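You operate a simulated robot arm through the tools that you are given. There is no shell and no other tool. Be economical: measure what you need, move in short steps, check, and stop when the job is done.

You are at the controls of a simulated two-armed robot. One attempt, no reset.

## Task
Pick up the green hang tag with one hand, pass it to the other hand and put it on the pad of the damp meter.

It is judged by the outcome, as a careful person would: the job done as asked, and still so three seconds after it is handed in. It fails if anything else is knocked over, pushed out of place, dropped, spilled or broken.

## Robot
Two 7-joint arms with two-finger grippers on one trunk, on a base that drives. Base frame: it is fixed to the floor where the robot stands at the start and does not move with it; the origin is under the middle of the robot, x ahead of it, y to its left, z up; the surface under the hand at the start is at about z = 860. Readings come in mm, degrees, newtons and seconds.
The left shoulder is at the start at [60, 123, 945], the right one opposite. With the tool pointing down near the work surface each hand reaches from about 360 to 800 mm from the robot's upright axis, wherever it stands, measured 20 degrees to its own side. Places, roughly: pad of the damp meter (17x21 cm) [-3360, -1620, 820]. Payload 1.47 kg a hand.
The TCP of each hand is the grasp point between the finger pads, 16 mm short of the fingertips. In the tool frame z runs along the fingers and y along their closing line. The gripper opens to 87 mm. The gripper's body begins 55 mm behind the TCP.
Orientation is told as [roll, pitch, yaw] about the base's x, y, z axes, in that order, counted from this pose: with the fingers straight down and closing along the base's y, the tool's x points along the base's -x, its y along +y and its z along -z.

## Interface
- The arms move only by the tool play_rows. It takes "left_series", "right_series" or both (then of equal length, played together; a hand with none holds still); each is a list of rows, each a list of 7 numbers: the closure, from 0 (fully open) to 1 (shut), then the shift along the tool's x, y, z in units of 40 mm (1.0 is 40 mm), then the turn, a rotation vector about the tool's x, y, z in units of 6 degrees (1.0 is 6 degrees). In form: [[claw, x, y, z, ax, ay, az], ...]. A call has 1 to 10 rows; each row shifts and turns the commanded pose from where the row before left it, along the tool's axes as they then stand. A call with a number of a shift or a turn outside -1 to 1 is refused whole. A row lasts 0.2 s, in which the tool goes at most 50 mm and 8.6 degrees; a call with a longer step from one row to the next is refused whole, and so is a gripper value outside its range. A pose out of reach is approached as far as the arm can. The call stops where the force on the tool passes 40 N (or 10 N more than at its start, if that is more) or the arm is blocked; 0.2 s more then pass. Each finger travels about 153 mm/s and halts on what it meets, pressing with about 21 N; the grip force reading is that of the motor and also rises with nothing between the fingers. The clock runs only during rows and for 0.2 s after the last one: add rows that do not move to give the fingers time. The reply holds the time, the measured pose of the TCP, the force on the tool along the base axes, the opening and the grip force, in the units named above and with some noise, with the torque about the TCP (base axes, N m) and any sound that the robot's microphone picked up.
- Cameras (640 x 400 px; columns grow to the right, rows downward): "scene" is now at [88.7, -38.5, 1516.7]; the picture's right is [-0.43, -0.90, 0.00], its down [-0.54, 0.26, -0.80] and it looks along [0.72, -0.34, -0.60] (base axes); focal length 268 px, centre (320, 200). "left" rides on the left gripper at [73, -12, -90] in its tool frame; the picture's right is [0.16, 0.99, 0.00], its down [-0.72, 0.12, -0.68] and it looks along [-0.67, 0.11, 0.73] (tool axes); focal length 247 px, centre (320, 200). "right" rides on the right gripper at [73, 12, -90] in its tool frame; the picture's right is [-0.16, 0.99, 0.00], its down [-0.72, -0.12, -0.68] and it looks along [-0.67, -0.11, 0.73] (tool axes); focal length 247 px, centre (320, 200). There is no depth. A picture from a camera that has moved, and an enlarged one, comes with that camera's place and axes in the base frame and with its lens.
- get_image(camera): a new picture of that camera. No time passes.
- lift_body(by): slides the trunk up (or, below 0, down) by that many mm; the arms and the scene camera ride with it, the base frame stays. It gives what a move gives, with no picture.
- base_move(legs): drives the robot by 1 to 6 legs, each [ahead, left, turn to the left] in mm, mm and degrees, along the robot's own axes; the way and the turn of a leg run together, so that a leg with both is an arc; at most 1500 mm and 180 degrees a leg. The arms and the cameras ride along, it lands a little off, and it stops where it bumps. It gives what a move gives.
- turn_head(pan, tilt): turns the head with the scene camera to pan (to the left, within 120 degrees either way) and tilt (down, from -29 to 69), counted from straight ahead of the robot. It gives what a move gives.
- close_up(camera, box): a new picture of the part [left, top, right, bottom] of that camera's present view, enlarged. No time passes.
- sign_off(): hands the job in; it is judged then, once.

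Work in short steps. Places have to be worked out from the pictures, the camera data and where the tool is seen: move nearer, look again, correct. Check each grasp and each placing, and mend what went wrong. You have 120 turns and 108 pictures in all, those below and enlarged ones among them. Open the grippers and draw the arms clear of the work before you hand the job in, unless the task says otherwise; then end with one line.

The tools are called as a command line: name --argument value ..., lists and objects as JSON in quotes. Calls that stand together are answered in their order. play_rows: Moves the arms, as the interface text tells. Its arguments: {"type":"object","properties":{"left_series":{"type":"array","items":{"type":"array","items":{"type":"number"}}},"right_series":{"type":"array","items":{"type":"array","items":{"type":"number"}}}},"required":[]} The other tools are called the same way: lift_body (by) slides the trunk up or down; base_move (legs) drives the base; turn_head (pan, tilt) turns the head that bears the scene camera; get_image (camera) takes a picture; close_up (camera, box) takes an enlarged picture of a part of a camera's view; sign_off () hands the job in.

At the start:

```text
time_s: 0.0
left_eef_pos: [464.2, 10.5, 1163.8]
left_tool_rot: [0.0, -0.1, 0.0]
left_contact_force: [0.4, -0.2, 0.0]
left_moment: [0.0, -0.01, 0.03]
left_gripper_width: 86.7
left_gripper_force: 0.0
right_eef_pos: [421.4, -486.8, 1146.6]
right_tool_rot: [0.0, 0.1, 0.0]
right_contact_force: [0.3, 1.0, -0.2]
right_moment: [-0.05, 0.01, 0.01]
right_gripper_width: 87.1
right_gripper_force: 0.0
trunk travel left (down, up): [-100.0, 130.0]
robot x, y, heading: [-3.2, -0.7, 0.1]
head pan, tilt: [-25.4, 36.9]
```

scene: 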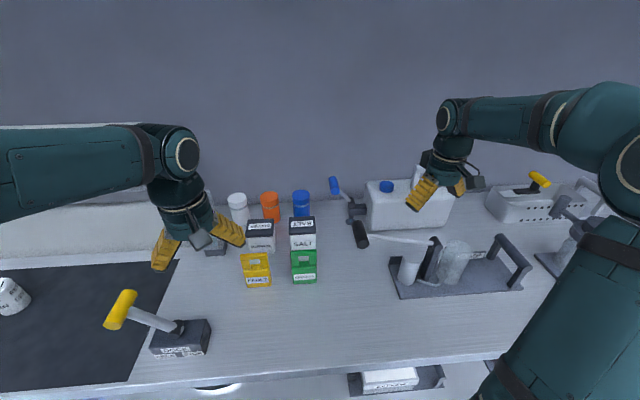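
right: 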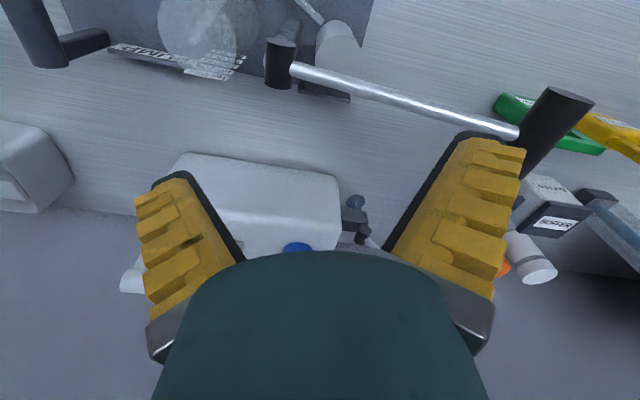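
left: 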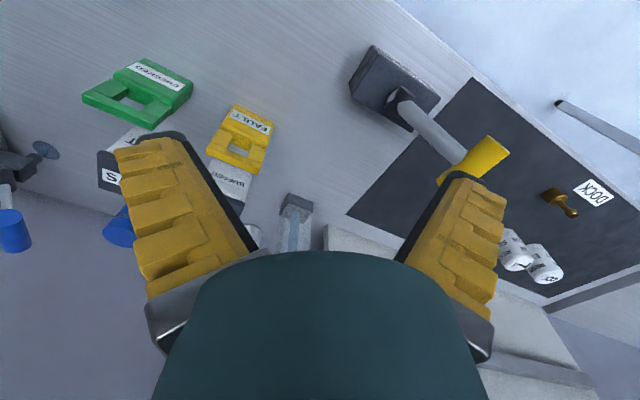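

I'll enlarge the green tag area to see how it lies.

close_up --camera "scene" --box '[220, 180, 380, 300]'

close_up --camera "left" --box '[60, 30, 300, 230]'

```text
3.33 times, centred on (300, 240) of scene
camera zoom: at [88.7, -38.5, 1516.7], right [-0.43, -0.9, 0.0], down [-0.54, 0.26, -0.8], along [0.72, -0.34, -0.6], focal length 892 px, centre (387, 67)
```

zoom: 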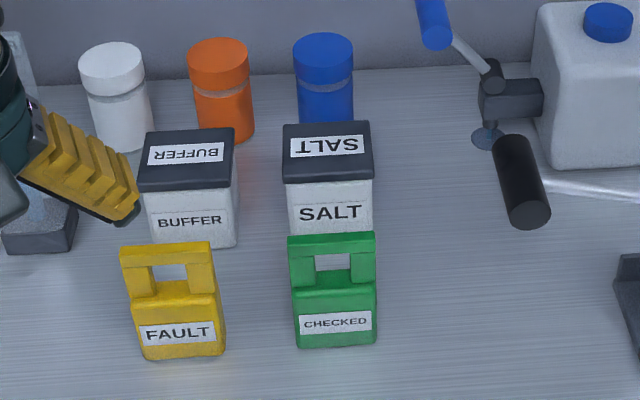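

```text
2.00 times, centred on (180, 130) of left
camera zoom: at [391.4, -0.7, 1252.9], right [-0.16, 0.99, 0.0], down [0.72, 0.12, 0.68], along [0.67, 0.11, -0.73], focal length 494 px, centre (600, 340)
```

zoom: 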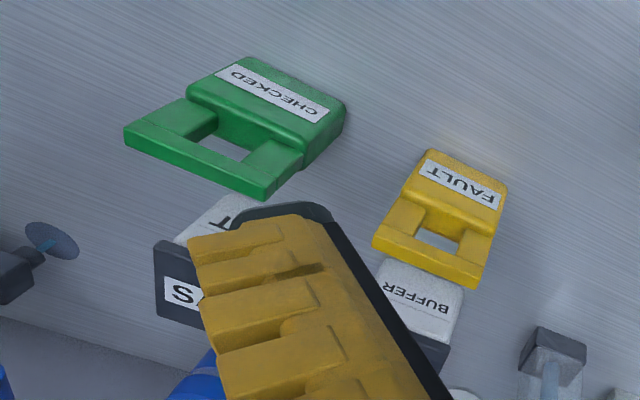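

The tag stands upright, about 125 mm tall, at roughly (540, -200). A lever knob stands to its right, so the left hand is the safer one for the pick. I'll yaw the left hand so its fingers close across the tag's thickness.

play_rows --left_series '[[0, 0, 0, 0, 0, 0, 1], [0, 0, 0, 0, 0, 0, 1], [0, 0, 0, 0, 0, 0, 1], [0, 0, 0, 0, 0, 0, 1], [0, 0, 0, 0, 0, 0, 1], [0, 0, 0, 0, 0, 0, 1], [0, 0, 0, 0, 0, 0, 1], [0, 0, 0, 0, 0, 0, 1], [0, 0, 0, 0, 0, 0, 1], [0, 0, 0, 0, 0, 0, 1]]'

play_rows --left_series '[[0, 0, 0, 0, 0, 0, 1], [0, 0, 0, 0, 0, 0, 1], [0, 0, 0, 0, 0, 0, 1], [0, 0, 0, 0, 0, 0, 1], [0, 0, 0, 0, 0, 0, 1], [0, -1, 0, 0, 0, 0, 0], [0, -1, 0, 0, 0, 0, 0], [0, -1, 0, 0, 0, 0, 0]]'

get_image --camera "left"

```text
time_s: 2.2
left_eef_pos: [465.3, 11.0, 1163.1]
left_tool_rot: [0.0, 0.0, -60.1]
left_contact_force: [-0.3, -0.4, 0.3]
left_moment: [0.0, 0.0, -0.01]
left_gripper_width: 87.1
left_gripper_force: 0.1
right_eef_pos: [421.4, -485.5, 1146.9]
right_tool_rot: [0.0, 0.0, 0.0]
right_contact_force: [1.0, -0.7, 1.1]
right_moment: [0.01, 0.01, -0.03]
right_gripper_width: 87.3
right_gripper_force: 0.1
trunk travel left (down, up): [-100.0, 130.0]
robot x, y, heading: [-3.3, 0.9, 0.0]
head pan, tilt: [-25.4, 36.9]
```

```text
time_s: 4.0
left_eef_pos: [465.0, -110.2, 1162.8]
left_tool_rot: [0.0, 0.0, -89.9]
left_contact_force: [0.5, 0.3, 0.9]
left_moment: [0.01, 0.02, 0.03]
left_gripper_width: 87.1
left_gripper_force: 0.0
right_eef_pos: [420.8, -488.0, 1146.0]
right_tool_rot: [0.0, 0.0, 0.0]
right_contact_force: [0.6, -0.3, 0.9]
right_moment: [0.03, 0.0, -0.03]
right_gripper_width: 86.8
right_gripper_force: 0.0
trunk travel left (down, up): [-100.0, 130.0]
robot x, y, heading: [1.1, 1.9, 0.1]
head pan, tilt: [-25.4, 36.9]
```

```text
102 pictures are left
camera left: at [453.2, -37.0, 1252.2], right [0.99, 0.16, 0.0], down [0.12, -0.72, 0.68], along [0.11, -0.67, -0.73], focal length 247 px, centre (320, 200)
```

left: 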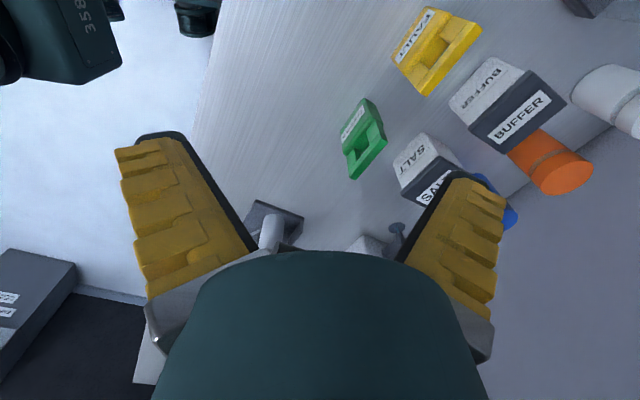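

The left camera now sees the tag from its side, so I'll enlarge that part to measure the pose.

close_up --camera "left" --box '[310, 80, 430, 200]'

```text
3.33 times, centred on (370, 140) of left
camera zoom: at [453.2, -37.0, 1252.2], right [0.99, 0.16, 0.0], down [0.12, -0.72, 0.68], along [0.11, -0.67, -0.73], focal length 823 px, centre (153, 400)
```

zoom: 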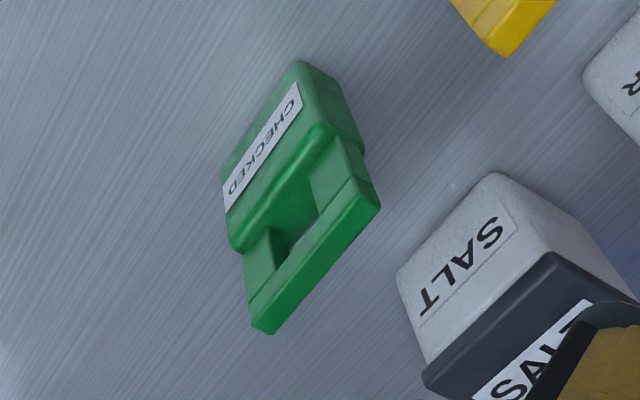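

I place the centre of the tag's top bar at about (547, -205, 978), with the bar turned about 19° and its normal near x. I'll align the yaw, move above the left half of the bar and lean 15°.

play_rows --left_series '[[0, 0, 0, 0, 0, 0, 1], [0, 0, 0, 0, 0, 0, 1], [0, 0, 0, 0, 0, 0, 1.0], [0, 0, 0, 0, 0, 0, 0.17], [0, -0.403, 0.907, 0, 0, 0, 0], [0, -0.403, 0.907, 0, 0, 0, 0], [0, -0.403, 0.907, 0, 0, 0, 0], [0, 0, 0, 0.7, 0, 0, 0], [0, 0, 0, 0.7, 0, 0, 0], [0, 0, 0, 0, 0, 0, 0]]'

get_image --camera "left"

get_image --camera "scene"

```text
time_s: 6.2
left_eef_pos: [552.2, -190.4, 1107.6]
left_tool_rot: [0.0, -0.1, -109.0]
left_contact_force: [-0.3, -0.7, -0.3]
left_moment: [-0.03, 0.0, -0.01]
left_gripper_width: 87.2
left_gripper_force: 0.0
right_eef_pos: [420.2, -485.2, 1147.0]
right_tool_rot: [-0.1, 0.0, 0.0]
right_contact_force: [-0.4, -0.9, 0.0]
right_moment: [-0.03, -0.03, 0.0]
right_gripper_width: 87.0
right_gripper_force: 0.1
trunk travel left (down, up): [-100.0, 130.0]
robot x, y, heading: [-3.2, 1.3, -0.0]
head pan, tilt: [-25.4, 36.9]
```

```text
100 pictures are left
camera left: at [564.8, -117.5, 1197.0], right [0.98, -0.17, 0.0], down [-0.13, -0.72, 0.68], along [-0.12, -0.67, -0.73], focal length 247 px, centre (320, 200)
```

left: 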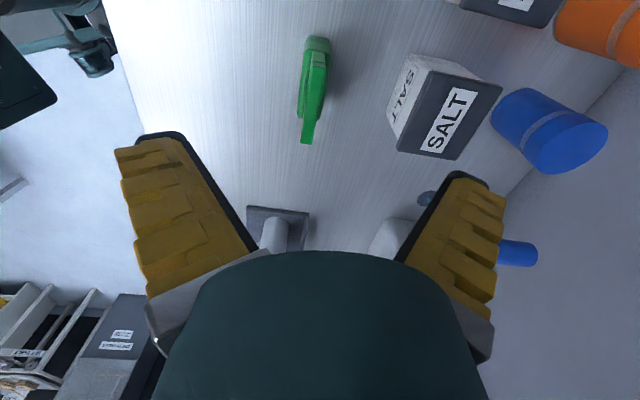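

```text
99 pictures are left
camera scene: at [88.2, -38.1, 1516.8], right [-0.43, -0.9, 0.0], down [-0.54, 0.26, -0.8], along [0.72, -0.34, -0.6], focal length 268 px, centre (320, 200)
```

scene: 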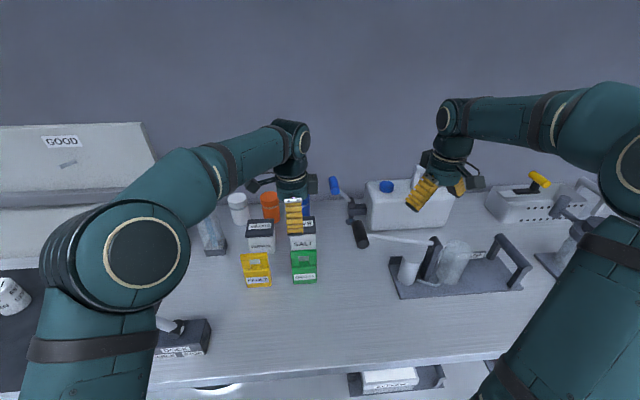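

The hand is over the tag, so I'll zoom in to check the alignment before descending.

close_up --camera "left" --box '[260, 20, 380, 160]'

```text
2.86 times, centred on (320, 90) of left
camera zoom: at [564.8, -117.5, 1197.0], right [0.98, -0.17, 0.0], down [-0.13, -0.72, 0.68], along [-0.12, -0.67, -0.73], focal length 706 px, centre (320, 514)
```

zoom: 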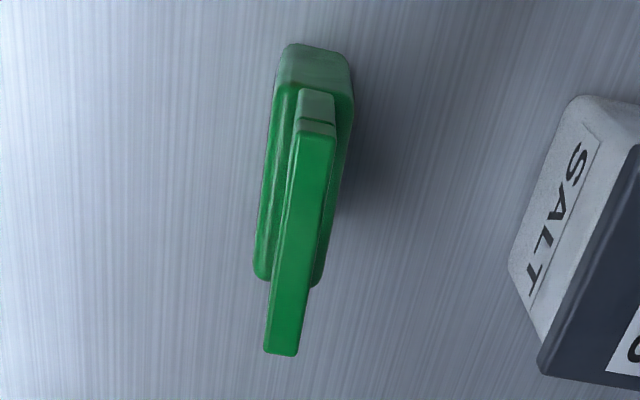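

The bar is centred near (543, -206) and turned about 20.5°. I'll add the small corrections, lean 15° and descend to just above it.

play_rows --left_series '[[0, -0.07, -0.08, 0, 0, 0, 0.25], [0, 0, 0, 0, 0, -1, 0], [0, 0, 0, 0, 0, -1, 0], [0, 0, 0, 0, 0, -0.5, 0], [0, 0.22, 0, 0.82, 0, 0, 0], [0, 0.22, 0, 0.82, 0, 0, 0], [0, 0.22, 0, 0.82, 0, 0, 0], [0, 0, 0, 0, 0, 0, 0]]'

get_image --camera "left"

close_up --camera "scene" --box '[220, 180, 380, 300]'

```text
time_s: 8.0
left_eef_pos: [546.3, -192.1, 1005.1]
left_tool_rot: [0.0, -15.0, -110.5]
left_contact_force: [0.5, -0.5, 0.2]
left_moment: [-0.01, 0.01, 0.0]
left_gripper_width: 86.9
left_gripper_force: 0.1
right_eef_pos: [420.9, -486.8, 1145.7]
right_tool_rot: [0.0, 0.0, -0.1]
right_contact_force: [0.2, -0.4, 0.2]
right_moment: [0.02, 0.03, -0.03]
right_gripper_width: 86.6
right_gripper_force: 0.0
trunk travel left (down, up): [-100.0, 130.0]
robot x, y, heading: [-1.7, 2.6, -0.1]
head pan, tilt: [-25.4, 36.9]
```

```text
97 pictures are left
camera left: at [567.1, -100.2, 1072.8], right [0.98, -0.2, -0.04], down [-0.08, -0.53, 0.84], along [-0.19, -0.82, -0.53], focal length 247 px, centre (320, 200)
```

left: 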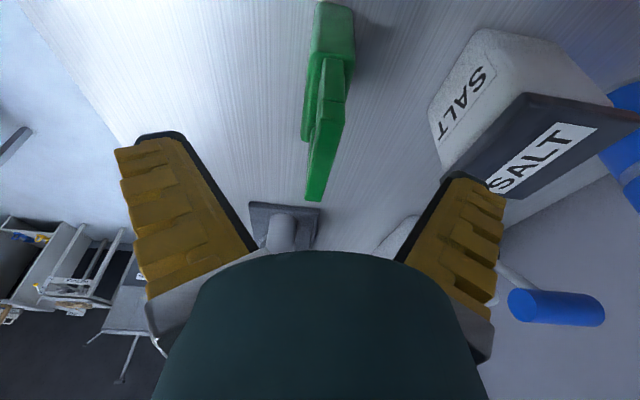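

```text
3.33 times, centred on (300, 240) of scene
camera zoom: at [88.3, -38.4, 1516.7], right [-0.43, -0.9, 0.0], down [-0.54, 0.26, -0.8], along [0.72, -0.34, -0.6], focal length 892 px, centre (387, 67)
```

zoom: 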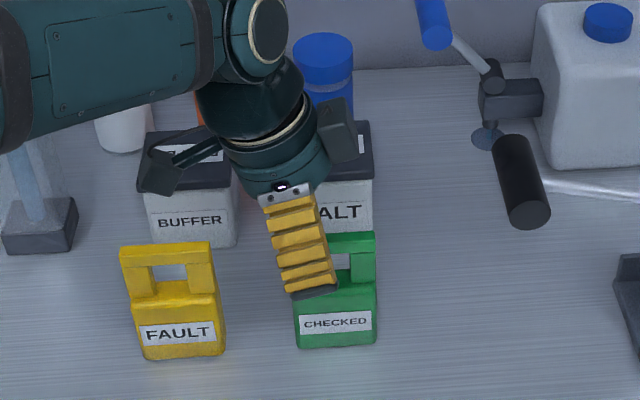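

The fingers straddle the bar and the salt box behind is clear. I'll descend to z≈966 and close.

play_rows --left_series '[[0, 0.13, 0, 0.48, 0, 0, 0], [0, 0.13, 0, 0.48, 0, 0, 0], [0, 0, 0, 0, 0, 0, 0]]'

get_image --camera "left"

```text
time_s: 8.8
left_eef_pos: [547.1, -193.0, 966.5]
left_tool_rot: [0.0, -15.0, -110.4]
left_contact_force: [0.1, -0.3, 0.2]
left_moment: [-0.01, 0.03, -0.02]
left_gripper_width: 86.9
left_gripper_force: 0.1
right_eef_pos: [419.3, -488.0, 1145.7]
right_tool_rot: [-0.1, 0.0, 0.0]
right_contact_force: [-0.3, -0.2, 0.0]
right_moment: [0.01, -0.03, 0.01]
right_gripper_width: 87.1
right_gripper_force: 0.1
trunk travel left (down, up): [-100.0, 130.0]
robot x, y, heading: [-0.5, -0.8, -0.1]
head pan, tilt: [-25.4, 36.9]
```

```text
95 pictures are left
camera left: at [569.3, -100.6, 1033.8], right [0.98, -0.2, -0.04], down [-0.08, -0.53, 0.84], along [-0.19, -0.82, -0.53], focal length 247 px, centre (320, 200)
```

left: 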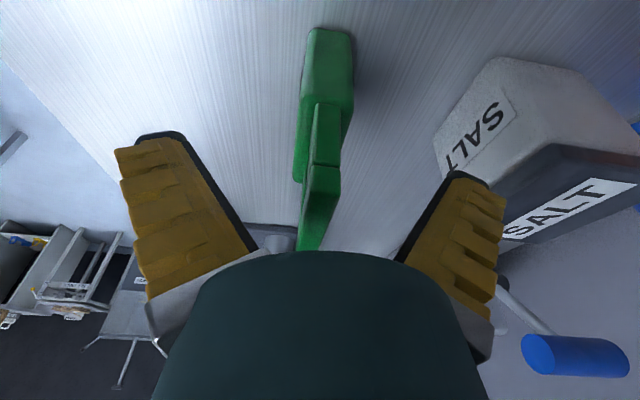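

The bar sits centred between the pads, so I'll close the left gripper.

play_rows --left_series '[[0.5, 0, 0, 0, 0, 0, 0], [0.8, 0, 0, 0, 0, 0, 0], [1, 0, 0, 0, 0, 0, 0], [1, 0, 0, 0, 0, 0, 0], [1, 0, 0, 0, 0, 0, 0]]'

get_image --camera "left"

```text
time_s: 10.0
left_eef_pos: [547.0, -192.9, 966.7]
left_tool_rot: [0.2, -15.0, -110.6]
left_contact_force: [0.5, 1.1, 5.2]
left_moment: [0.05, 0.0, 0.01]
left_gripper_width: 7.5
left_gripper_force: 20.7
right_eef_pos: [420.8, -486.5, 1145.9]
right_tool_rot: [-0.1, -0.1, 0.0]
right_contact_force: [0.5, -0.4, 0.0]
right_moment: [0.02, 0.0, 0.0]
right_gripper_width: 86.7
right_gripper_force: 0.0
trunk travel left (down, up): [-100.0, 130.0]
robot x, y, heading: [-2.1, -1.4, 0.1]
head pan, tilt: [-25.4, 36.9]
```

```text
94 pictures are left
camera left: at [569.2, -100.4, 1034.3], right [0.98, -0.2, -0.04], down [-0.08, -0.53, 0.84], along [-0.19, -0.82, -0.53], focal length 247 px, centre (320, 200)
```

left: 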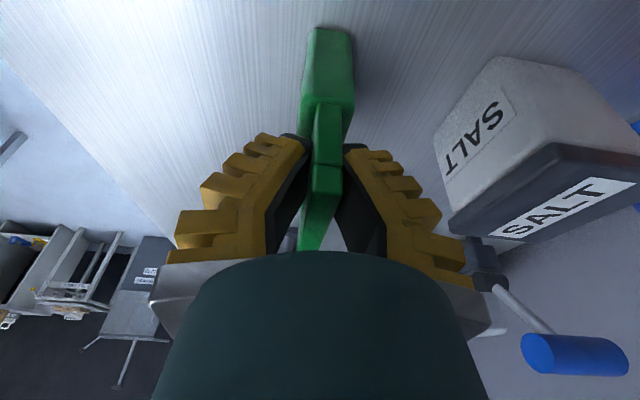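

An opening of 7.5 mm with 21 N fits the thin bar. I'll lift slowly and check.

play_rows --left_series '[[1, -0.13, 0, -0.48, 0, 0, 0], [1, -0.2, 0, -0.75, 0, 0, 0], [1, -0.2, 0, -0.75, 0, 0, 0], [1, 0, 0, 0, 0, 0, 0]]'

get_image --camera "left"

get_image --camera "scene"

```text
time_s: 11.0
left_eef_pos: [548.7, -192.5, 1049.2]
left_tool_rot: [0.1, -14.9, -110.5]
left_contact_force: [0.4, -0.9, -0.9]
left_moment: [0.0, 0.01, 0.01]
left_gripper_width: 5.9
left_gripper_force: 21.2
right_eef_pos: [420.8, -486.3, 1147.7]
right_tool_rot: [0.1, 0.0, -0.1]
right_contact_force: [0.1, 0.1, 0.2]
right_moment: [0.01, 0.02, 0.0]
right_gripper_width: 86.9
right_gripper_force: 0.1
trunk travel left (down, up): [-100.0, 130.0]
robot x, y, heading: [-0.4, -0.4, 0.0]
head pan, tilt: [-25.4, 36.9]
```

```text
93 pictures are left
camera left: at [569.8, -101.2, 1116.6], right [0.98, -0.2, -0.04], down [-0.07, -0.53, 0.84], along [-0.19, -0.82, -0.53], focal length 247 px, centre (320, 200)
```

left: 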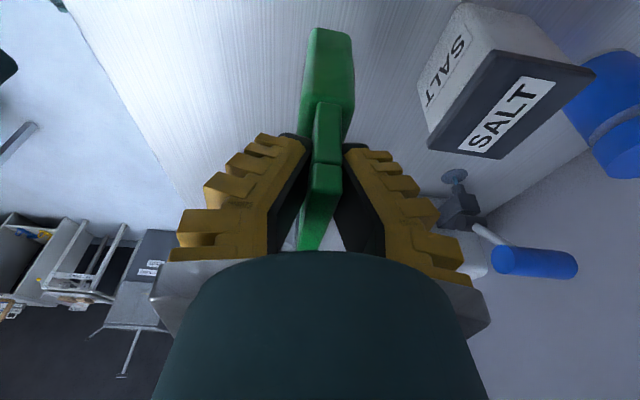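

```text
92 pictures are left
camera scene: at [89.0, -38.6, 1516.6], right [-0.43, -0.9, 0.0], down [-0.54, 0.26, -0.8], along [0.72, -0.34, -0.6], focal length 268 px, centre (320, 200)
```

scene: 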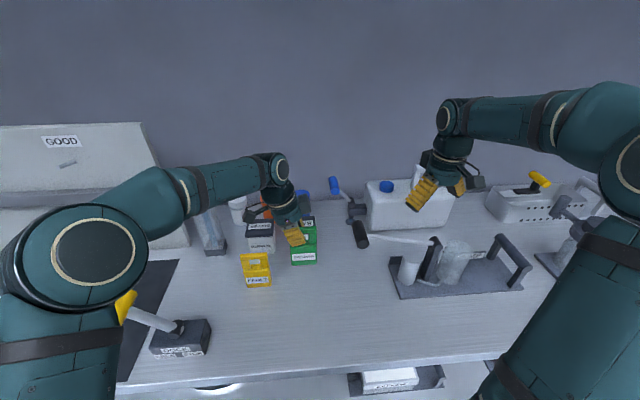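

The tag is held and lifted. I'll raise it further and draw it back toward the robot's centre line before driving.

play_rows --left_series '[[1, -0.215, 0, -0.805, 0, 0, 0], [1, -0.215, 0, -0.805, 0, 0, 0], [1, -0.215, 0, -0.805, 0, 0, 0], [1, 0.297, -0.78, -0.08, 0, 0, 0], [1, 0.297, -0.78, -0.08, 0, 0, 0], [1, 0.297, -0.78, -0.08, 0, 0, 0], [1, 0.297, -0.78, -0.08, 0, 0, 0], [1, 0, 0, 0, 0, 0, 0]]'

turn_head --pan -110 --tilt 15

get_image --camera "scene"

```text
time_s: 12.8
left_eef_pos: [450.8, -102.9, 1148.7]
left_tool_rot: [-0.1, -15.0, -110.5]
left_contact_force: [0.3, -0.9, -1.5]
left_moment: [0.03, -0.01, -0.01]
left_gripper_width: 5.9
left_gripper_force: 21.2
right_eef_pos: [421.7, -486.8, 1146.4]
right_tool_rot: [0.0, -0.1, -0.1]
right_contact_force: [0.6, -0.8, -0.1]
right_moment: [0.0, 0.01, -0.01]
right_gripper_width: 86.9
right_gripper_force: 0.1
trunk travel left (down, up): [-100.0, 130.0]
robot x, y, heading: [-2.7, -0.8, -0.1]
head pan, tilt: [-25.4, 36.9]
```

```text
time_s: 14.4
left_eef_pos: [449.6, -102.5, 1148.1]
left_tool_rot: [0.1, -15.0, -110.5]
left_contact_force: [-0.6, 0.5, -0.9]
left_moment: [-0.03, 0.0, 0.0]
left_gripper_width: 6.1
left_gripper_force: 21.5
right_eef_pos: [420.1, -487.2, 1146.1]
right_tool_rot: [0.0, 0.0, 0.1]
right_contact_force: [-1.3, -0.1, -0.4]
right_moment: [-0.02, -0.02, 0.01]
right_gripper_width: 87.0
right_gripper_force: 0.1
trunk travel left (down, up): [-100.0, 130.0]
robot x, y, heading: [-1.4, 0.6, -0.1]
head pan, tilt: [-110.0, 15.0]
```

```text
91 pictures are left
camera scene: at [-21.8, -89.0, 1551.6], right [-0.94, 0.34, 0.0], down [0.09, 0.24, -0.97], along [-0.33, -0.91, -0.26], focal length 268 px, centre (320, 200)
```

scene: 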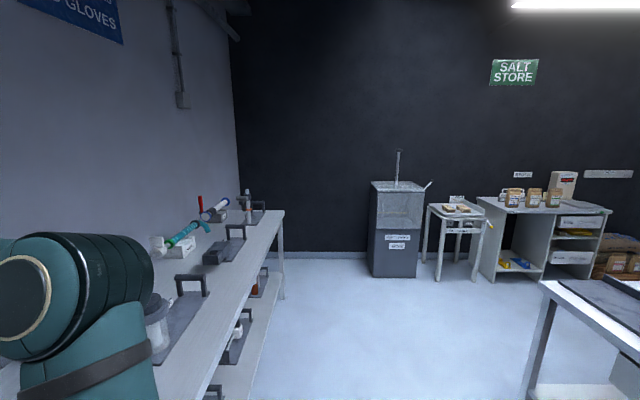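

The salt store shelf seems near the target spot, so I'll zoom in there.

close_up --camera "scene" --box '[440, 150, 640, 300]'

turn_head --pan -120 --tilt 25

get_image --camera "scene"

```text
2.67 times, centred on (540, 225) of scene
camera zoom: at [-21.8, -89.0, 1551.6], right [-0.94, 0.34, 0.0], down [0.09, 0.24, -0.97], along [-0.33, -0.91, -0.26], focal length 714 px, centre (-267, 133)
```

zoom: 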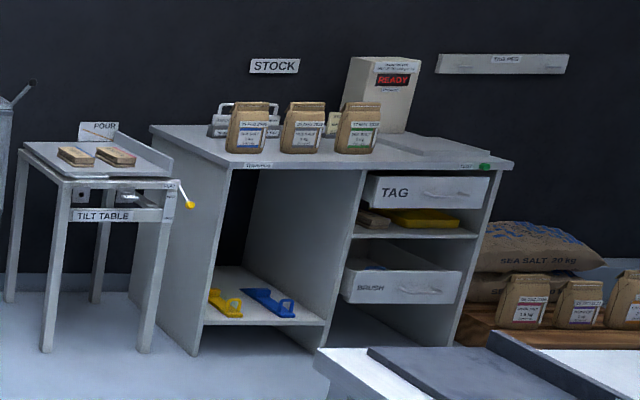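

```text
time_s: 15.1
left_eef_pos: [449.6, -102.2, 1147.7]
left_tool_rot: [0.0, -15.0, -110.6]
left_contact_force: [1.0, 0.1, -1.4]
left_moment: [-0.01, 0.03, -0.02]
left_gripper_width: 6.0
left_gripper_force: 21.5
right_eef_pos: [421.0, -487.7, 1145.9]
right_tool_rot: [0.0, 0.0, -0.1]
right_contact_force: [0.3, 0.2, -0.1]
right_moment: [0.04, -0.01, -0.04]
right_gripper_width: 86.9
right_gripper_force: 0.1
trunk travel left (down, up): [-100.0, 130.0]
robot x, y, heading: [-0.1, -1.5, -0.1]
head pan, tilt: [-120.0, 25.0]
```

```text
89 pictures are left
camera scene: at [-35.9, -81.0, 1535.4], right [-0.87, 0.5, 0.0], down [0.21, 0.37, -0.91], along [-0.45, -0.79, -0.42], focal length 268 px, centre (320, 200)
```

scene: 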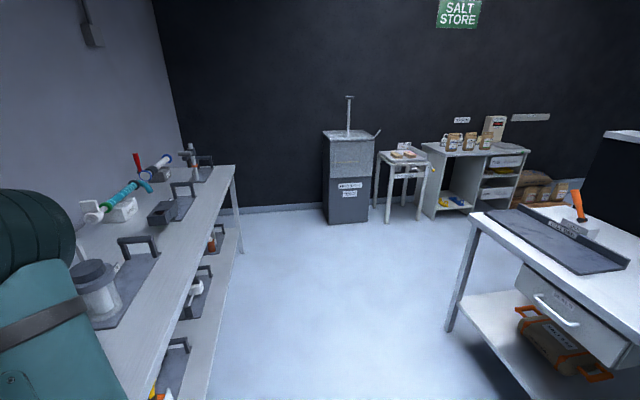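

The pad is the flat plate to the right of the READY device on the salt store desk. I'll back away from the bench and then turn right about 110°.

base_move --legs '[[-250, 0, 0], [0, 0, -110]]'

turn_head --pan -35 --tilt 25

get_image --camera "scene"

```text
time_s: 21.6
left_eef_pos: [-508.2, -386.7, 1149.2]
left_tool_rot: [0.0, -15.0, 139.2]
left_contact_force: [-1.6, 0.7, -1.5]
left_moment: [-0.01, 0.02, 0.02]
left_gripper_width: 6.2
left_gripper_force: 20.9
right_eef_pos: [-857.9, -226.1, 1145.4]
right_tool_rot: [0.0, -0.1, -110.3]
right_contact_force: [-0.9, 0.4, 0.1]
right_moment: [0.0, -0.01, 0.01]
right_gripper_width: 86.9
right_gripper_force: 0.0
trunk travel left (down, up): [-100.0, 130.0]
robot x, y, heading: [-255.9, -2.3, -110.3]
head pan, tilt: [-120.0, 25.0]
```

```text
time_s: 23.2
left_eef_pos: [-508.8, -386.7, 1148.5]
left_tool_rot: [0.0, -15.1, 139.2]
left_contact_force: [-0.1, -0.5, -0.6]
left_moment: [-0.01, -0.02, 0.03]
left_gripper_width: 6.2
left_gripper_force: 20.9
right_eef_pos: [-859.1, -225.9, 1146.1]
right_tool_rot: [0.1, 0.0, -110.4]
right_contact_force: [-0.6, -0.2, 0.0]
right_moment: [0.05, -0.01, 0.01]
right_gripper_width: 87.2
right_gripper_force: 0.0
trunk travel left (down, up): [-100.0, 130.0]
robot x, y, heading: [-253.4, 2.8, -110.5]
head pan, tilt: [-35.0, 25.0]
```

```text
88 pictures are left
camera scene: at [-335.4, -63.4, 1535.3], right [-0.57, 0.82, 0.0], down [0.35, 0.24, -0.91], along [-0.75, -0.52, -0.42], focal length 268 px, centre (320, 200)
```

scene: 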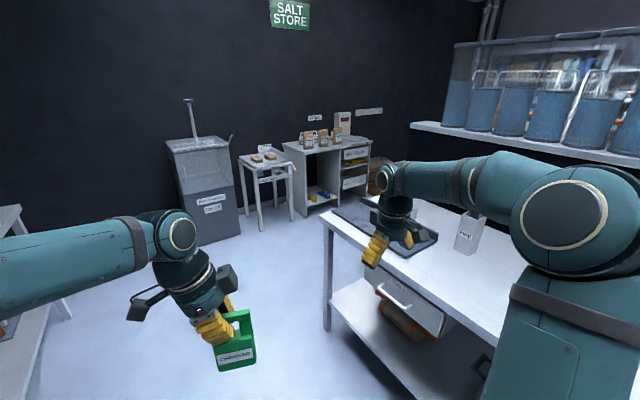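

The room is turned about 20°, so this heading of -110° faces the desk wall squarely. I'll drive ahead past the second bench's corner in stages.

base_move --legs '[[900, 60, 0]]'

turn_head --pan -60 --tilt 25

get_image --camera "scene"

```text
time_s: 27.9
left_eef_pos: [-756.5, -1250.1, 1148.6]
left_tool_rot: [0.0, -15.0, 139.7]
left_contact_force: [0.9, -0.3, -1.5]
left_moment: [0.02, 0.01, 0.0]
left_gripper_width: 5.9
left_gripper_force: 20.8
right_eef_pos: [-1107.6, -1092.1, 1146.6]
right_tool_rot: [0.1, -0.1, -109.9]
right_contact_force: [-0.4, 1.0, 0.6]
right_moment: [0.0, -0.01, -0.01]
right_gripper_width: 86.7
right_gripper_force: 0.0
trunk travel left (down, up): [-100.0, 130.0]
robot x, y, heading: [-507.8, -865.0, -109.7]
head pan, tilt: [-35.0, 25.0]
```

```text
time_s: 28.8
left_eef_pos: [-756.9, -1250.1, 1149.0]
left_tool_rot: [-0.1, -15.1, 139.7]
left_contact_force: [0.4, -0.2, -0.2]
left_moment: [-0.02, -0.01, 0.0]
left_gripper_width: 6.3
left_gripper_force: 20.9
right_eef_pos: [-1108.5, -1092.3, 1146.7]
right_tool_rot: [0.0, -0.1, -109.9]
right_contact_force: [-0.3, 0.9, 0.8]
right_moment: [-0.05, -0.04, 0.01]
right_gripper_width: 87.3
right_gripper_force: 0.1
trunk travel left (down, up): [-100.0, 130.0]
robot x, y, heading: [-507.5, -859.5, -109.9]
head pan, tilt: [-60.0, 25.0]
```

```text
87 pictures are left
camera scene: at [-601.2, -888.6, 1535.3], right [-0.18, 0.98, 0.0], down [0.42, 0.07, -0.91], along [-0.89, -0.16, -0.42], focal length 268 px, centre (320, 200)
```

scene: 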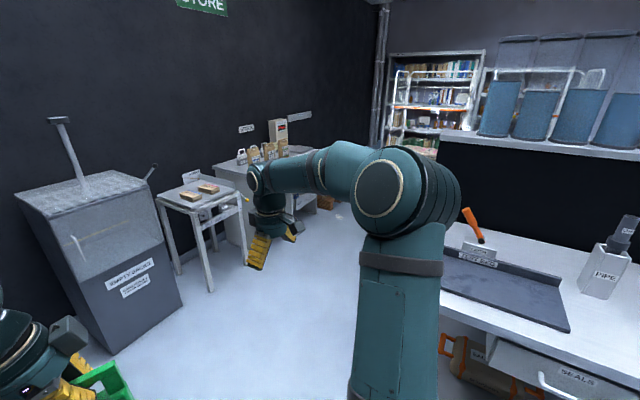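

The way is clear, so I'll drive 750 mm ahead and then strafe right past the bench corner.

base_move --legs '[[750, 0, 0], [0, -1100, 0]]'

turn_head --pan -40 --tilt 25

get_image --camera "scene"

```text
time_s: 42.5
left_eef_pos: [-2063.8, -1557.0, 1148.5]
left_tool_rot: [0.0, -15.0, 138.8]
left_contact_force: [-1.0, -0.1, -1.0]
left_moment: [0.0, 0.01, 0.01]
left_gripper_width: 5.7
left_gripper_force: 21.3
right_eef_pos: [-2412.9, -1394.4, 1146.2]
right_tool_rot: [0.0, 0.0, -110.7]
right_contact_force: [-0.5, -0.7, -0.2]
right_moment: [-0.04, 0.04, -0.01]
right_gripper_width: 86.8
right_gripper_force: 0.1
trunk travel left (down, up): [-100.0, 130.0]
robot x, y, heading: [-1806.6, -1168.8, -110.6]
head pan, tilt: [-60.0, 25.0]
```

```text
time_s: 43.3
left_eef_pos: [-2061.8, -1557.7, 1148.3]
left_tool_rot: [-0.1, -15.0, 138.8]
left_contact_force: [-0.5, -0.8, -0.7]
left_moment: [0.0, -0.03, -0.01]
left_gripper_width: 5.9
left_gripper_force: 21.3
right_eef_pos: [-2411.8, -1395.8, 1146.7]
right_tool_rot: [0.0, 0.0, -110.7]
right_contact_force: [0.0, -0.4, -0.1]
right_moment: [0.0, 0.0, 0.0]
right_gripper_width: 86.8
right_gripper_force: 0.1
trunk travel left (down, up): [-100.0, 130.0]
robot x, y, heading: [-1811.1, -1169.8, -110.6]
head pan, tilt: [-40.0, 25.0]
```

```text
86 pictures are left
camera scene: at [-1892.2, -1228.3, 1535.3], right [-0.49, 0.87, 0.0], down [0.37, 0.21, -0.91], along [-0.79, -0.44, -0.42], focal length 268 px, centre (320, 200)
```

scene: 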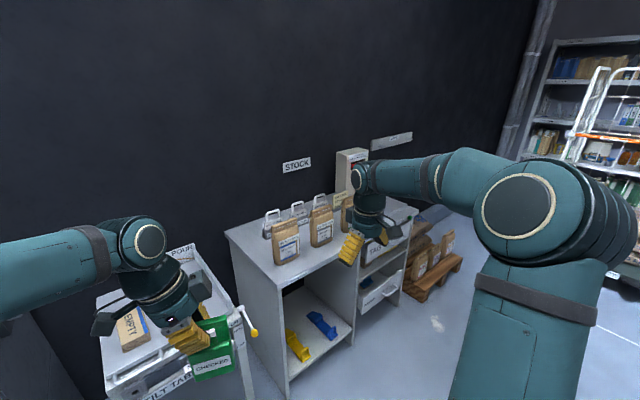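

The desk is ahead to the right, so I'll strafe right another 950 mm and look at the meter.

base_move --legs '[[0, -950, 0]]'

turn_head --pan -18 --tilt 35

get_image --camera "scene"

```text
time_s: 52.2
left_eef_pos: [-2970.4, -1215.8, 1148.9]
left_tool_rot: [-0.1, -15.0, 138.9]
left_contact_force: [0.8, 0.5, -0.9]
left_moment: [-0.04, -0.03, 0.01]
left_gripper_width: 6.3
left_gripper_force: 21.3
right_eef_pos: [-3318.8, -1054.4, 1147.4]
right_tool_rot: [0.0, 0.0, -110.7]
right_contact_force: [-0.4, 0.5, 0.3]
right_moment: [0.01, 0.03, 0.04]
right_gripper_width: 86.7
right_gripper_force: 0.0
trunk travel left (down, up): [-100.0, 130.0]
robot x, y, heading: [-2715.7, -829.3, -110.4]
head pan, tilt: [-40.0, 25.0]
```

```text
time_s: 53.0
left_eef_pos: [-2969.3, -1216.5, 1148.1]
left_tool_rot: [0.0, -15.1, 138.9]
left_contact_force: [-0.5, 0.9, -1.2]
left_moment: [0.03, 0.0, 0.02]
left_gripper_width: 5.9
left_gripper_force: 21.2
right_eef_pos: [-3318.9, -1054.9, 1146.4]
right_tool_rot: [0.1, 0.0, -110.6]
right_contact_force: [1.1, -1.1, 0.1]
right_moment: [0.04, -0.02, 0.0]
right_gripper_width: 87.2
right_gripper_force: 0.1
trunk travel left (down, up): [-100.0, 130.0]
robot x, y, heading: [-2712.7, -831.8, -110.8]
head pan, tilt: [-18.0, 35.0]
```

```text
85 pictures are left
camera scene: at [-2773.7, -910.9, 1519.6], right [-0.78, 0.62, 0.0], down [0.36, 0.45, -0.82], along [-0.51, -0.64, -0.57], focal length 268 px, centre (320, 200)
```

scene: 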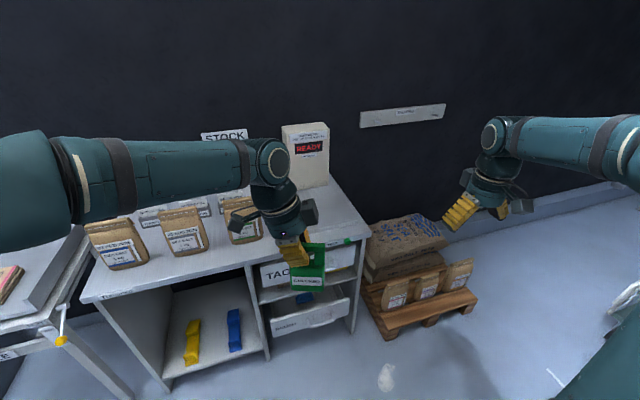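

There is open air here for the handover. I'll look closely at the left gripper and the tag, and at the pad area behind.

close_up --camera "scene" --box '[220, 130, 380, 290]'

close_up --camera "scene" --box '[430, 100, 570, 240]'

```text
2.50 times, centred on (300, 210) of scene
camera zoom: at [-2773.7, -910.9, 1519.6], right [-0.78, 0.62, 0.0], down [0.36, 0.45, -0.82], along [-0.51, -0.64, -0.57], focal length 669 px, centre (370, 175)
```

zoom: 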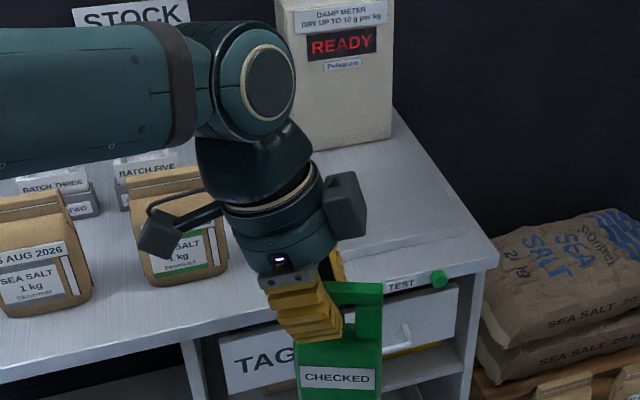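

```text
2.86 times, centred on (500, 170) of scene
camera zoom: at [-2773.7, -910.9, 1519.6], right [-0.78, 0.62, 0.0], down [0.36, 0.45, -0.82], along [-0.51, -0.64, -0.57], focal length 765 px, centre (-194, 286)
```

zoom: 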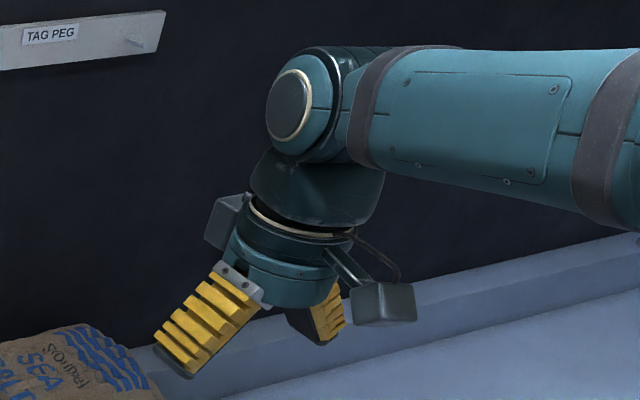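

This is the damp meter, with a flat pad in front of it and a green TEST button that I must avoid. I'll orient the right hand for the handover with 69.5° of yaw and a 40° lean, clear of the tag.

play_rows --right_series '[[0, 0, 0, 0, 0, 0, -1], [0, 0, 0, 0, 0, 0, -1], [0, 0, 0, 0, 0, 0, -1], [0, 0, 0, 0, 0, 0, -1], [0, 0, 0, 0, 0, 0, -1], [0, 0, 0, 0, 0, 0, -1], [0, 0, 0, 0, 0, 0, -1], [0, 0, 0, 0, 0, 0, -1], [0, 0, 0, 0, 0, 0, -1], [0, 0, 0, 0, 0, 0, -1]]'

play_rows --right_series '[[0, 0, 0, 0, 0, 0, -1], [0, 0, 0, 0, 0, 0, -0.58], [0, 0, 0, -0.5, 0, -1, 0], [0, 0, 0, -0.5, 0, -1, 0], [0, 0, 0, 0, 0, -1, 0], [0, 0, 0, 0, 0, -1, 0], [0, 0, 0, 0, 0, -1, 0], [0, 0, 0, 0, 0, -1, 0], [0, 0, 0, 0, 0, -0.67, 0], [0, 0, 0, 0, 0, 0, 0]]'

get_image --camera "right"

get_image --camera "scene"

```text
time_s: 55.2
left_eef_pos: [-2969.5, -1216.4, 1148.4]
left_tool_rot: [-0.1, -15.0, 138.9]
left_contact_force: [-0.4, -0.3, -0.8]
left_moment: [-0.01, -0.02, 0.0]
left_gripper_width: 6.2
left_gripper_force: 21.0
right_eef_pos: [-3318.9, -1054.1, 1146.3]
right_tool_rot: [0.0, 0.1, -50.5]
right_contact_force: [-0.1, -0.9, 0.0]
right_moment: [0.0, -0.01, 0.0]
right_gripper_width: 87.1
right_gripper_force: 0.0
trunk travel left (down, up): [-100.0, 130.0]
robot x, y, heading: [-2712.8, -833.3, -110.3]
head pan, tilt: [-18.0, 35.0]
```

```text
time_s: 57.4
left_eef_pos: [-2969.6, -1216.4, 1147.6]
left_tool_rot: [0.0, -15.0, 139.1]
left_contact_force: [0.0, 0.4, -0.7]
left_moment: [-0.03, -0.04, -0.02]
left_gripper_width: 6.0
left_gripper_force: 21.3
right_eef_pos: [-3321.6, -1054.1, 1186.5]
right_tool_rot: [-0.2, -40.1, -41.2]
right_contact_force: [0.0, -0.4, -1.0]
right_moment: [0.0, -0.01, 0.0]
right_gripper_width: 87.2
right_gripper_force: 0.0
trunk travel left (down, up): [-100.0, 130.0]
robot x, y, heading: [-2718.3, -827.2, -110.6]
head pan, tilt: [-18.0, 35.0]
```

```text
82 pictures are left
camera right: at [-3397.8, -970.0, 1206.9], right [0.74, 0.66, 0.1], down [0.01, -0.16, 0.99], along [0.67, -0.73, -0.13], focal length 247 px, centre (320, 200)
```

right: 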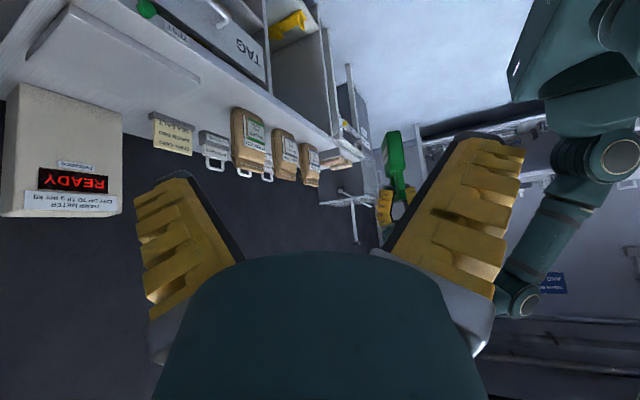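

```text
81 pictures are left
camera scene: at [-2773.5, -911.0, 1519.6], right [-0.78, 0.62, 0.0], down [0.36, 0.45, -0.82], along [-0.51, -0.64, -0.57], focal length 268 px, centre (320, 200)
```

scene: 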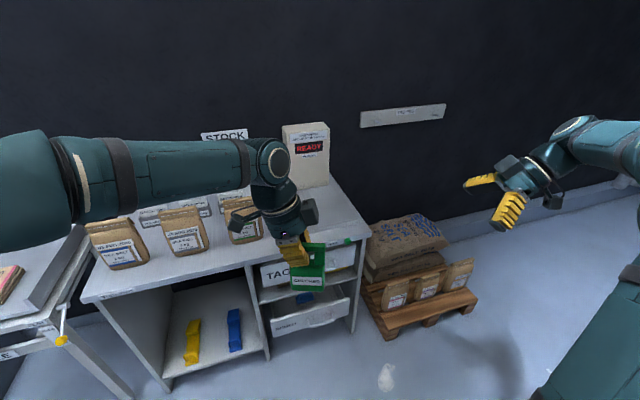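

The right hand has the planned orientation, opposite the left in yaw. I'll move it to a pre-handover pose about 110 mm back along its approach axis.

play_rows --right_series '[[0, -0.589, 0.342, 0.591, 0, 0, 0], [0, -0.589, 0.342, 0.591, 0, 0, 0], [0, -0.589, 0.342, 0.591, 0, 0, 0], [0, -0.589, 0.342, 0.591, 0, 0, 0], [0, -0.589, 0.342, 0.591, 0, 0, 0], [0, -0.589, 0.342, 0.591, 0, 0, 0], [0, -0.589, 0.342, 0.591, 0, 0, 0], [0, -0.589, 0.342, 0.591, 0, 0, 0], [0, 0, 0, 0, 0, 0, 0]]'

get_image --camera "right"

close_up --camera "scene" --box '[220, 130, 440, 310]'

```text
time_s: 59.4
left_eef_pos: [-2969.9, -1216.0, 1148.4]
left_tool_rot: [0.0, -15.0, 138.8]
left_contact_force: [-0.6, -0.1, -0.2]
left_moment: [-0.03, -0.02, 0.01]
left_gripper_width: 6.1
left_gripper_force: 21.4
right_eef_pos: [-3048.9, -1145.0, 1163.4]
right_tool_rot: [0.0, -39.9, -41.1]
right_contact_force: [0.5, -0.6, 0.6]
right_moment: [0.0, -0.01, -0.03]
right_gripper_width: 86.8
right_gripper_force: 0.2
trunk travel left (down, up): [-100.0, 130.0]
robot x, y, heading: [-2717.7, -831.6, -110.3]
head pan, tilt: [-18.0, 35.0]
```

```text
80 pictures are left
camera right: at [-3126.0, -1060.9, 1184.5], right [0.74, 0.66, 0.1], down [0.01, -0.16, 0.99], along [0.67, -0.73, -0.13], focal length 247 px, centre (320, 200)
```

right: 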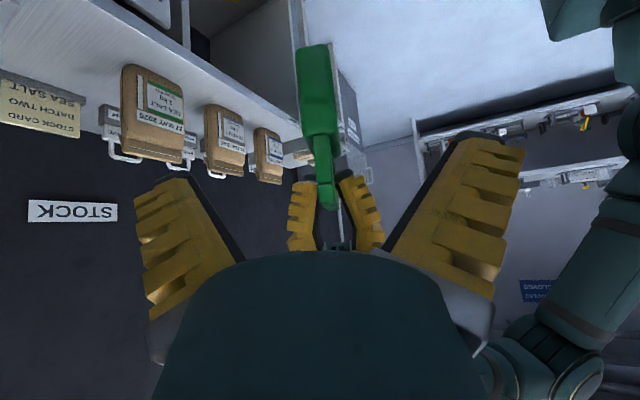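

```text
2.22 times, centred on (330, 220) of scene
camera zoom: at [-2774.0, -910.8, 1519.6], right [-0.78, 0.62, 0.0], down [0.36, 0.45, -0.82], along [-0.51, -0.64, -0.57], focal length 595 px, centre (298, 156)
```

zoom: 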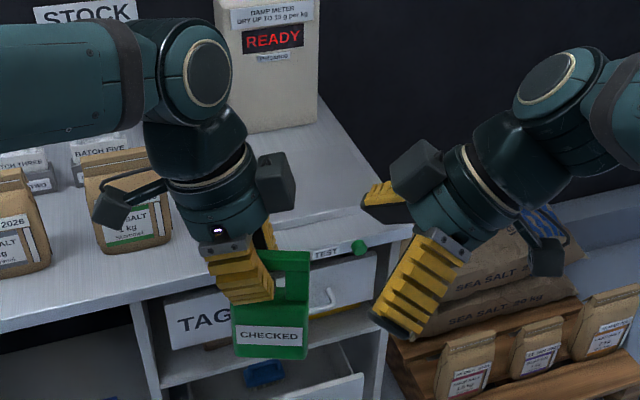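

The tag sits centred between the open right fingers. I'll advance 70 mm along the approach axis and check clearance.

play_rows --right_series '[[0, 0, 0, 0.6, 0, 0, 0], [0, 0, 0, 0.6, 0, 0, 0], [0, 0, 0, 0.55, 0, 0, 0], [0, 0, 0, 0, 0, 0, 0]]'

get_image --camera "right"

close_up --camera "scene" --box '[220, 130, 440, 310]'

```text
time_s: 60.4
left_eef_pos: [-2968.5, -1215.9, 1147.5]
left_tool_rot: [0.0, -15.0, 138.9]
left_contact_force: [0.5, -0.2, -1.6]
left_moment: [0.0, 0.0, 0.01]
left_gripper_width: 5.8
left_gripper_force: 20.9
right_eef_pos: [-3014.2, -1174.4, 1109.2]
right_tool_rot: [-0.1, -40.0, -41.1]
right_contact_force: [0.0, -0.7, 0.0]
right_moment: [0.02, -0.02, 0.0]
right_gripper_width: 87.0
right_gripper_force: 0.0
trunk travel left (down, up): [-100.0, 130.0]
robot x, y, heading: [-2714.5, -830.2, -110.7]
head pan, tilt: [-18.0, 35.0]
```

```text
78 pictures are left
camera right: at [-3091.5, -1091.3, 1129.7], right [0.74, 0.66, 0.1], down [0.01, -0.16, 0.99], along [0.67, -0.73, -0.13], focal length 247 px, centre (320, 200)
```

right: 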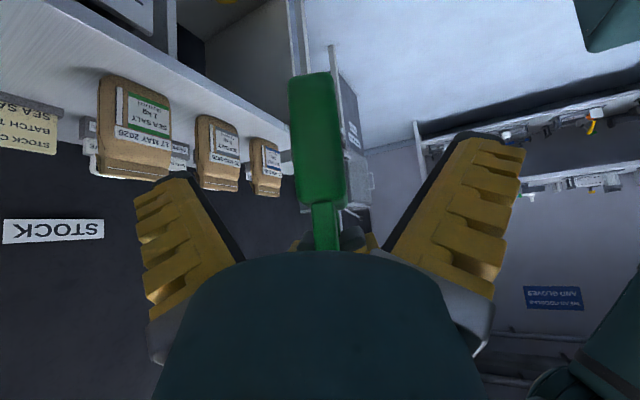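

```text
2.22 times, centred on (330, 220) of scene
camera zoom: at [-2773.6, -910.5, 1519.6], right [-0.78, 0.62, 0.0], down [0.36, 0.45, -0.82], along [-0.51, -0.64, -0.57], focal length 595 px, centre (298, 156)
```

zoom: 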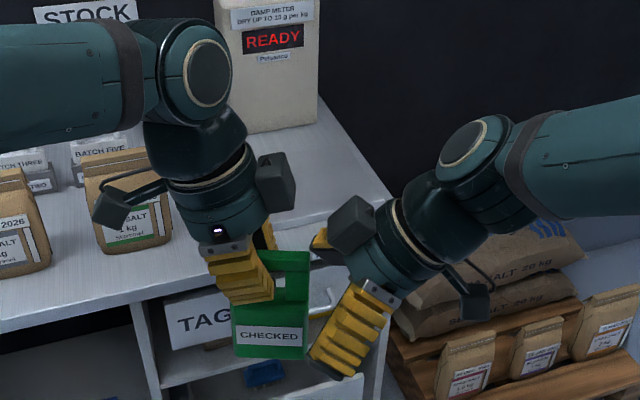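

There is still good clearance between the hands. I'll advance the last 37 mm.

play_rows --right_series '[[0, 0, 0, 0.5, 0, 0, 0], [0, 0, 0, 0.43, 0, 0, 0], [0, 0, 0, 0, 0, 0, 0]]'

get_image --camera "right"

close_up --camera "scene" --box '[220, 130, 440, 310]'

```text
time_s: 61.2
left_eef_pos: [-2968.9, -1216.5, 1148.5]
left_tool_rot: [0.0, -14.9, 139.0]
left_contact_force: [7.4, -6.5, -6.1]
left_moment: [-0.09, -0.13, -0.02]
left_gripper_width: 6.0
left_gripper_force: 20.8
right_eef_pos: [-2997.3, -1191.2, 1080.2]
right_tool_rot: [-0.1, -40.0, -41.1]
right_contact_force: [-7.5, 6.1, 5.0]
right_moment: [-0.47, -0.53, 0.0]
right_gripper_width: 87.1
right_gripper_force: 0.1
trunk travel left (down, up): [-100.0, 130.0]
robot x, y, heading: [-2715.2, -829.7, -110.7]
head pan, tilt: [-18.0, 35.0]
```

```text
76 pictures are left
camera right: at [-3074.0, -1107.6, 1100.7], right [0.74, 0.66, 0.1], down [0.01, -0.16, 0.99], along [0.67, -0.73, -0.13], focal length 247 px, centre (320, 200)
```

right: 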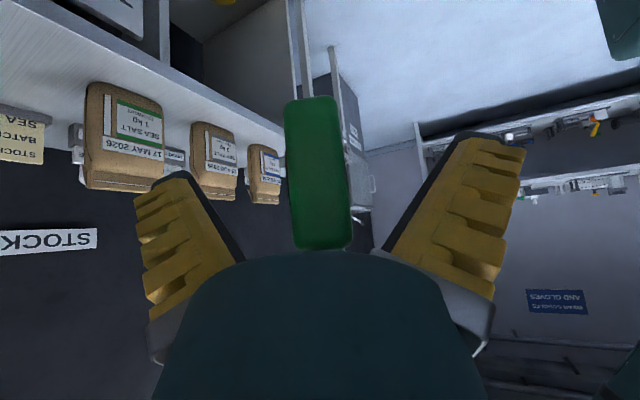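

```text
2.22 times, centred on (330, 220) of scene
camera zoom: at [-2773.6, -910.7, 1519.6], right [-0.78, 0.62, 0.0], down [0.36, 0.45, -0.82], along [-0.51, -0.64, -0.57], focal length 595 px, centre (298, 156)
```

zoom: 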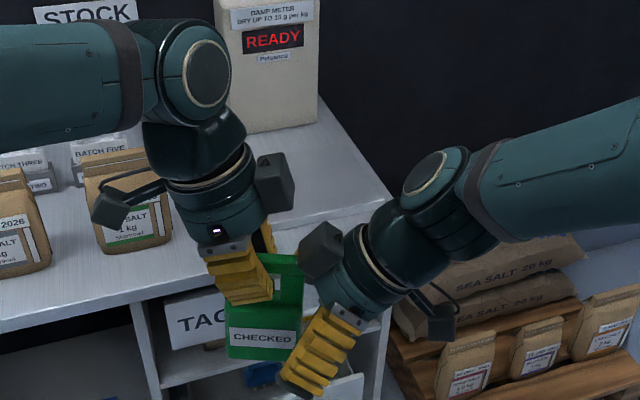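

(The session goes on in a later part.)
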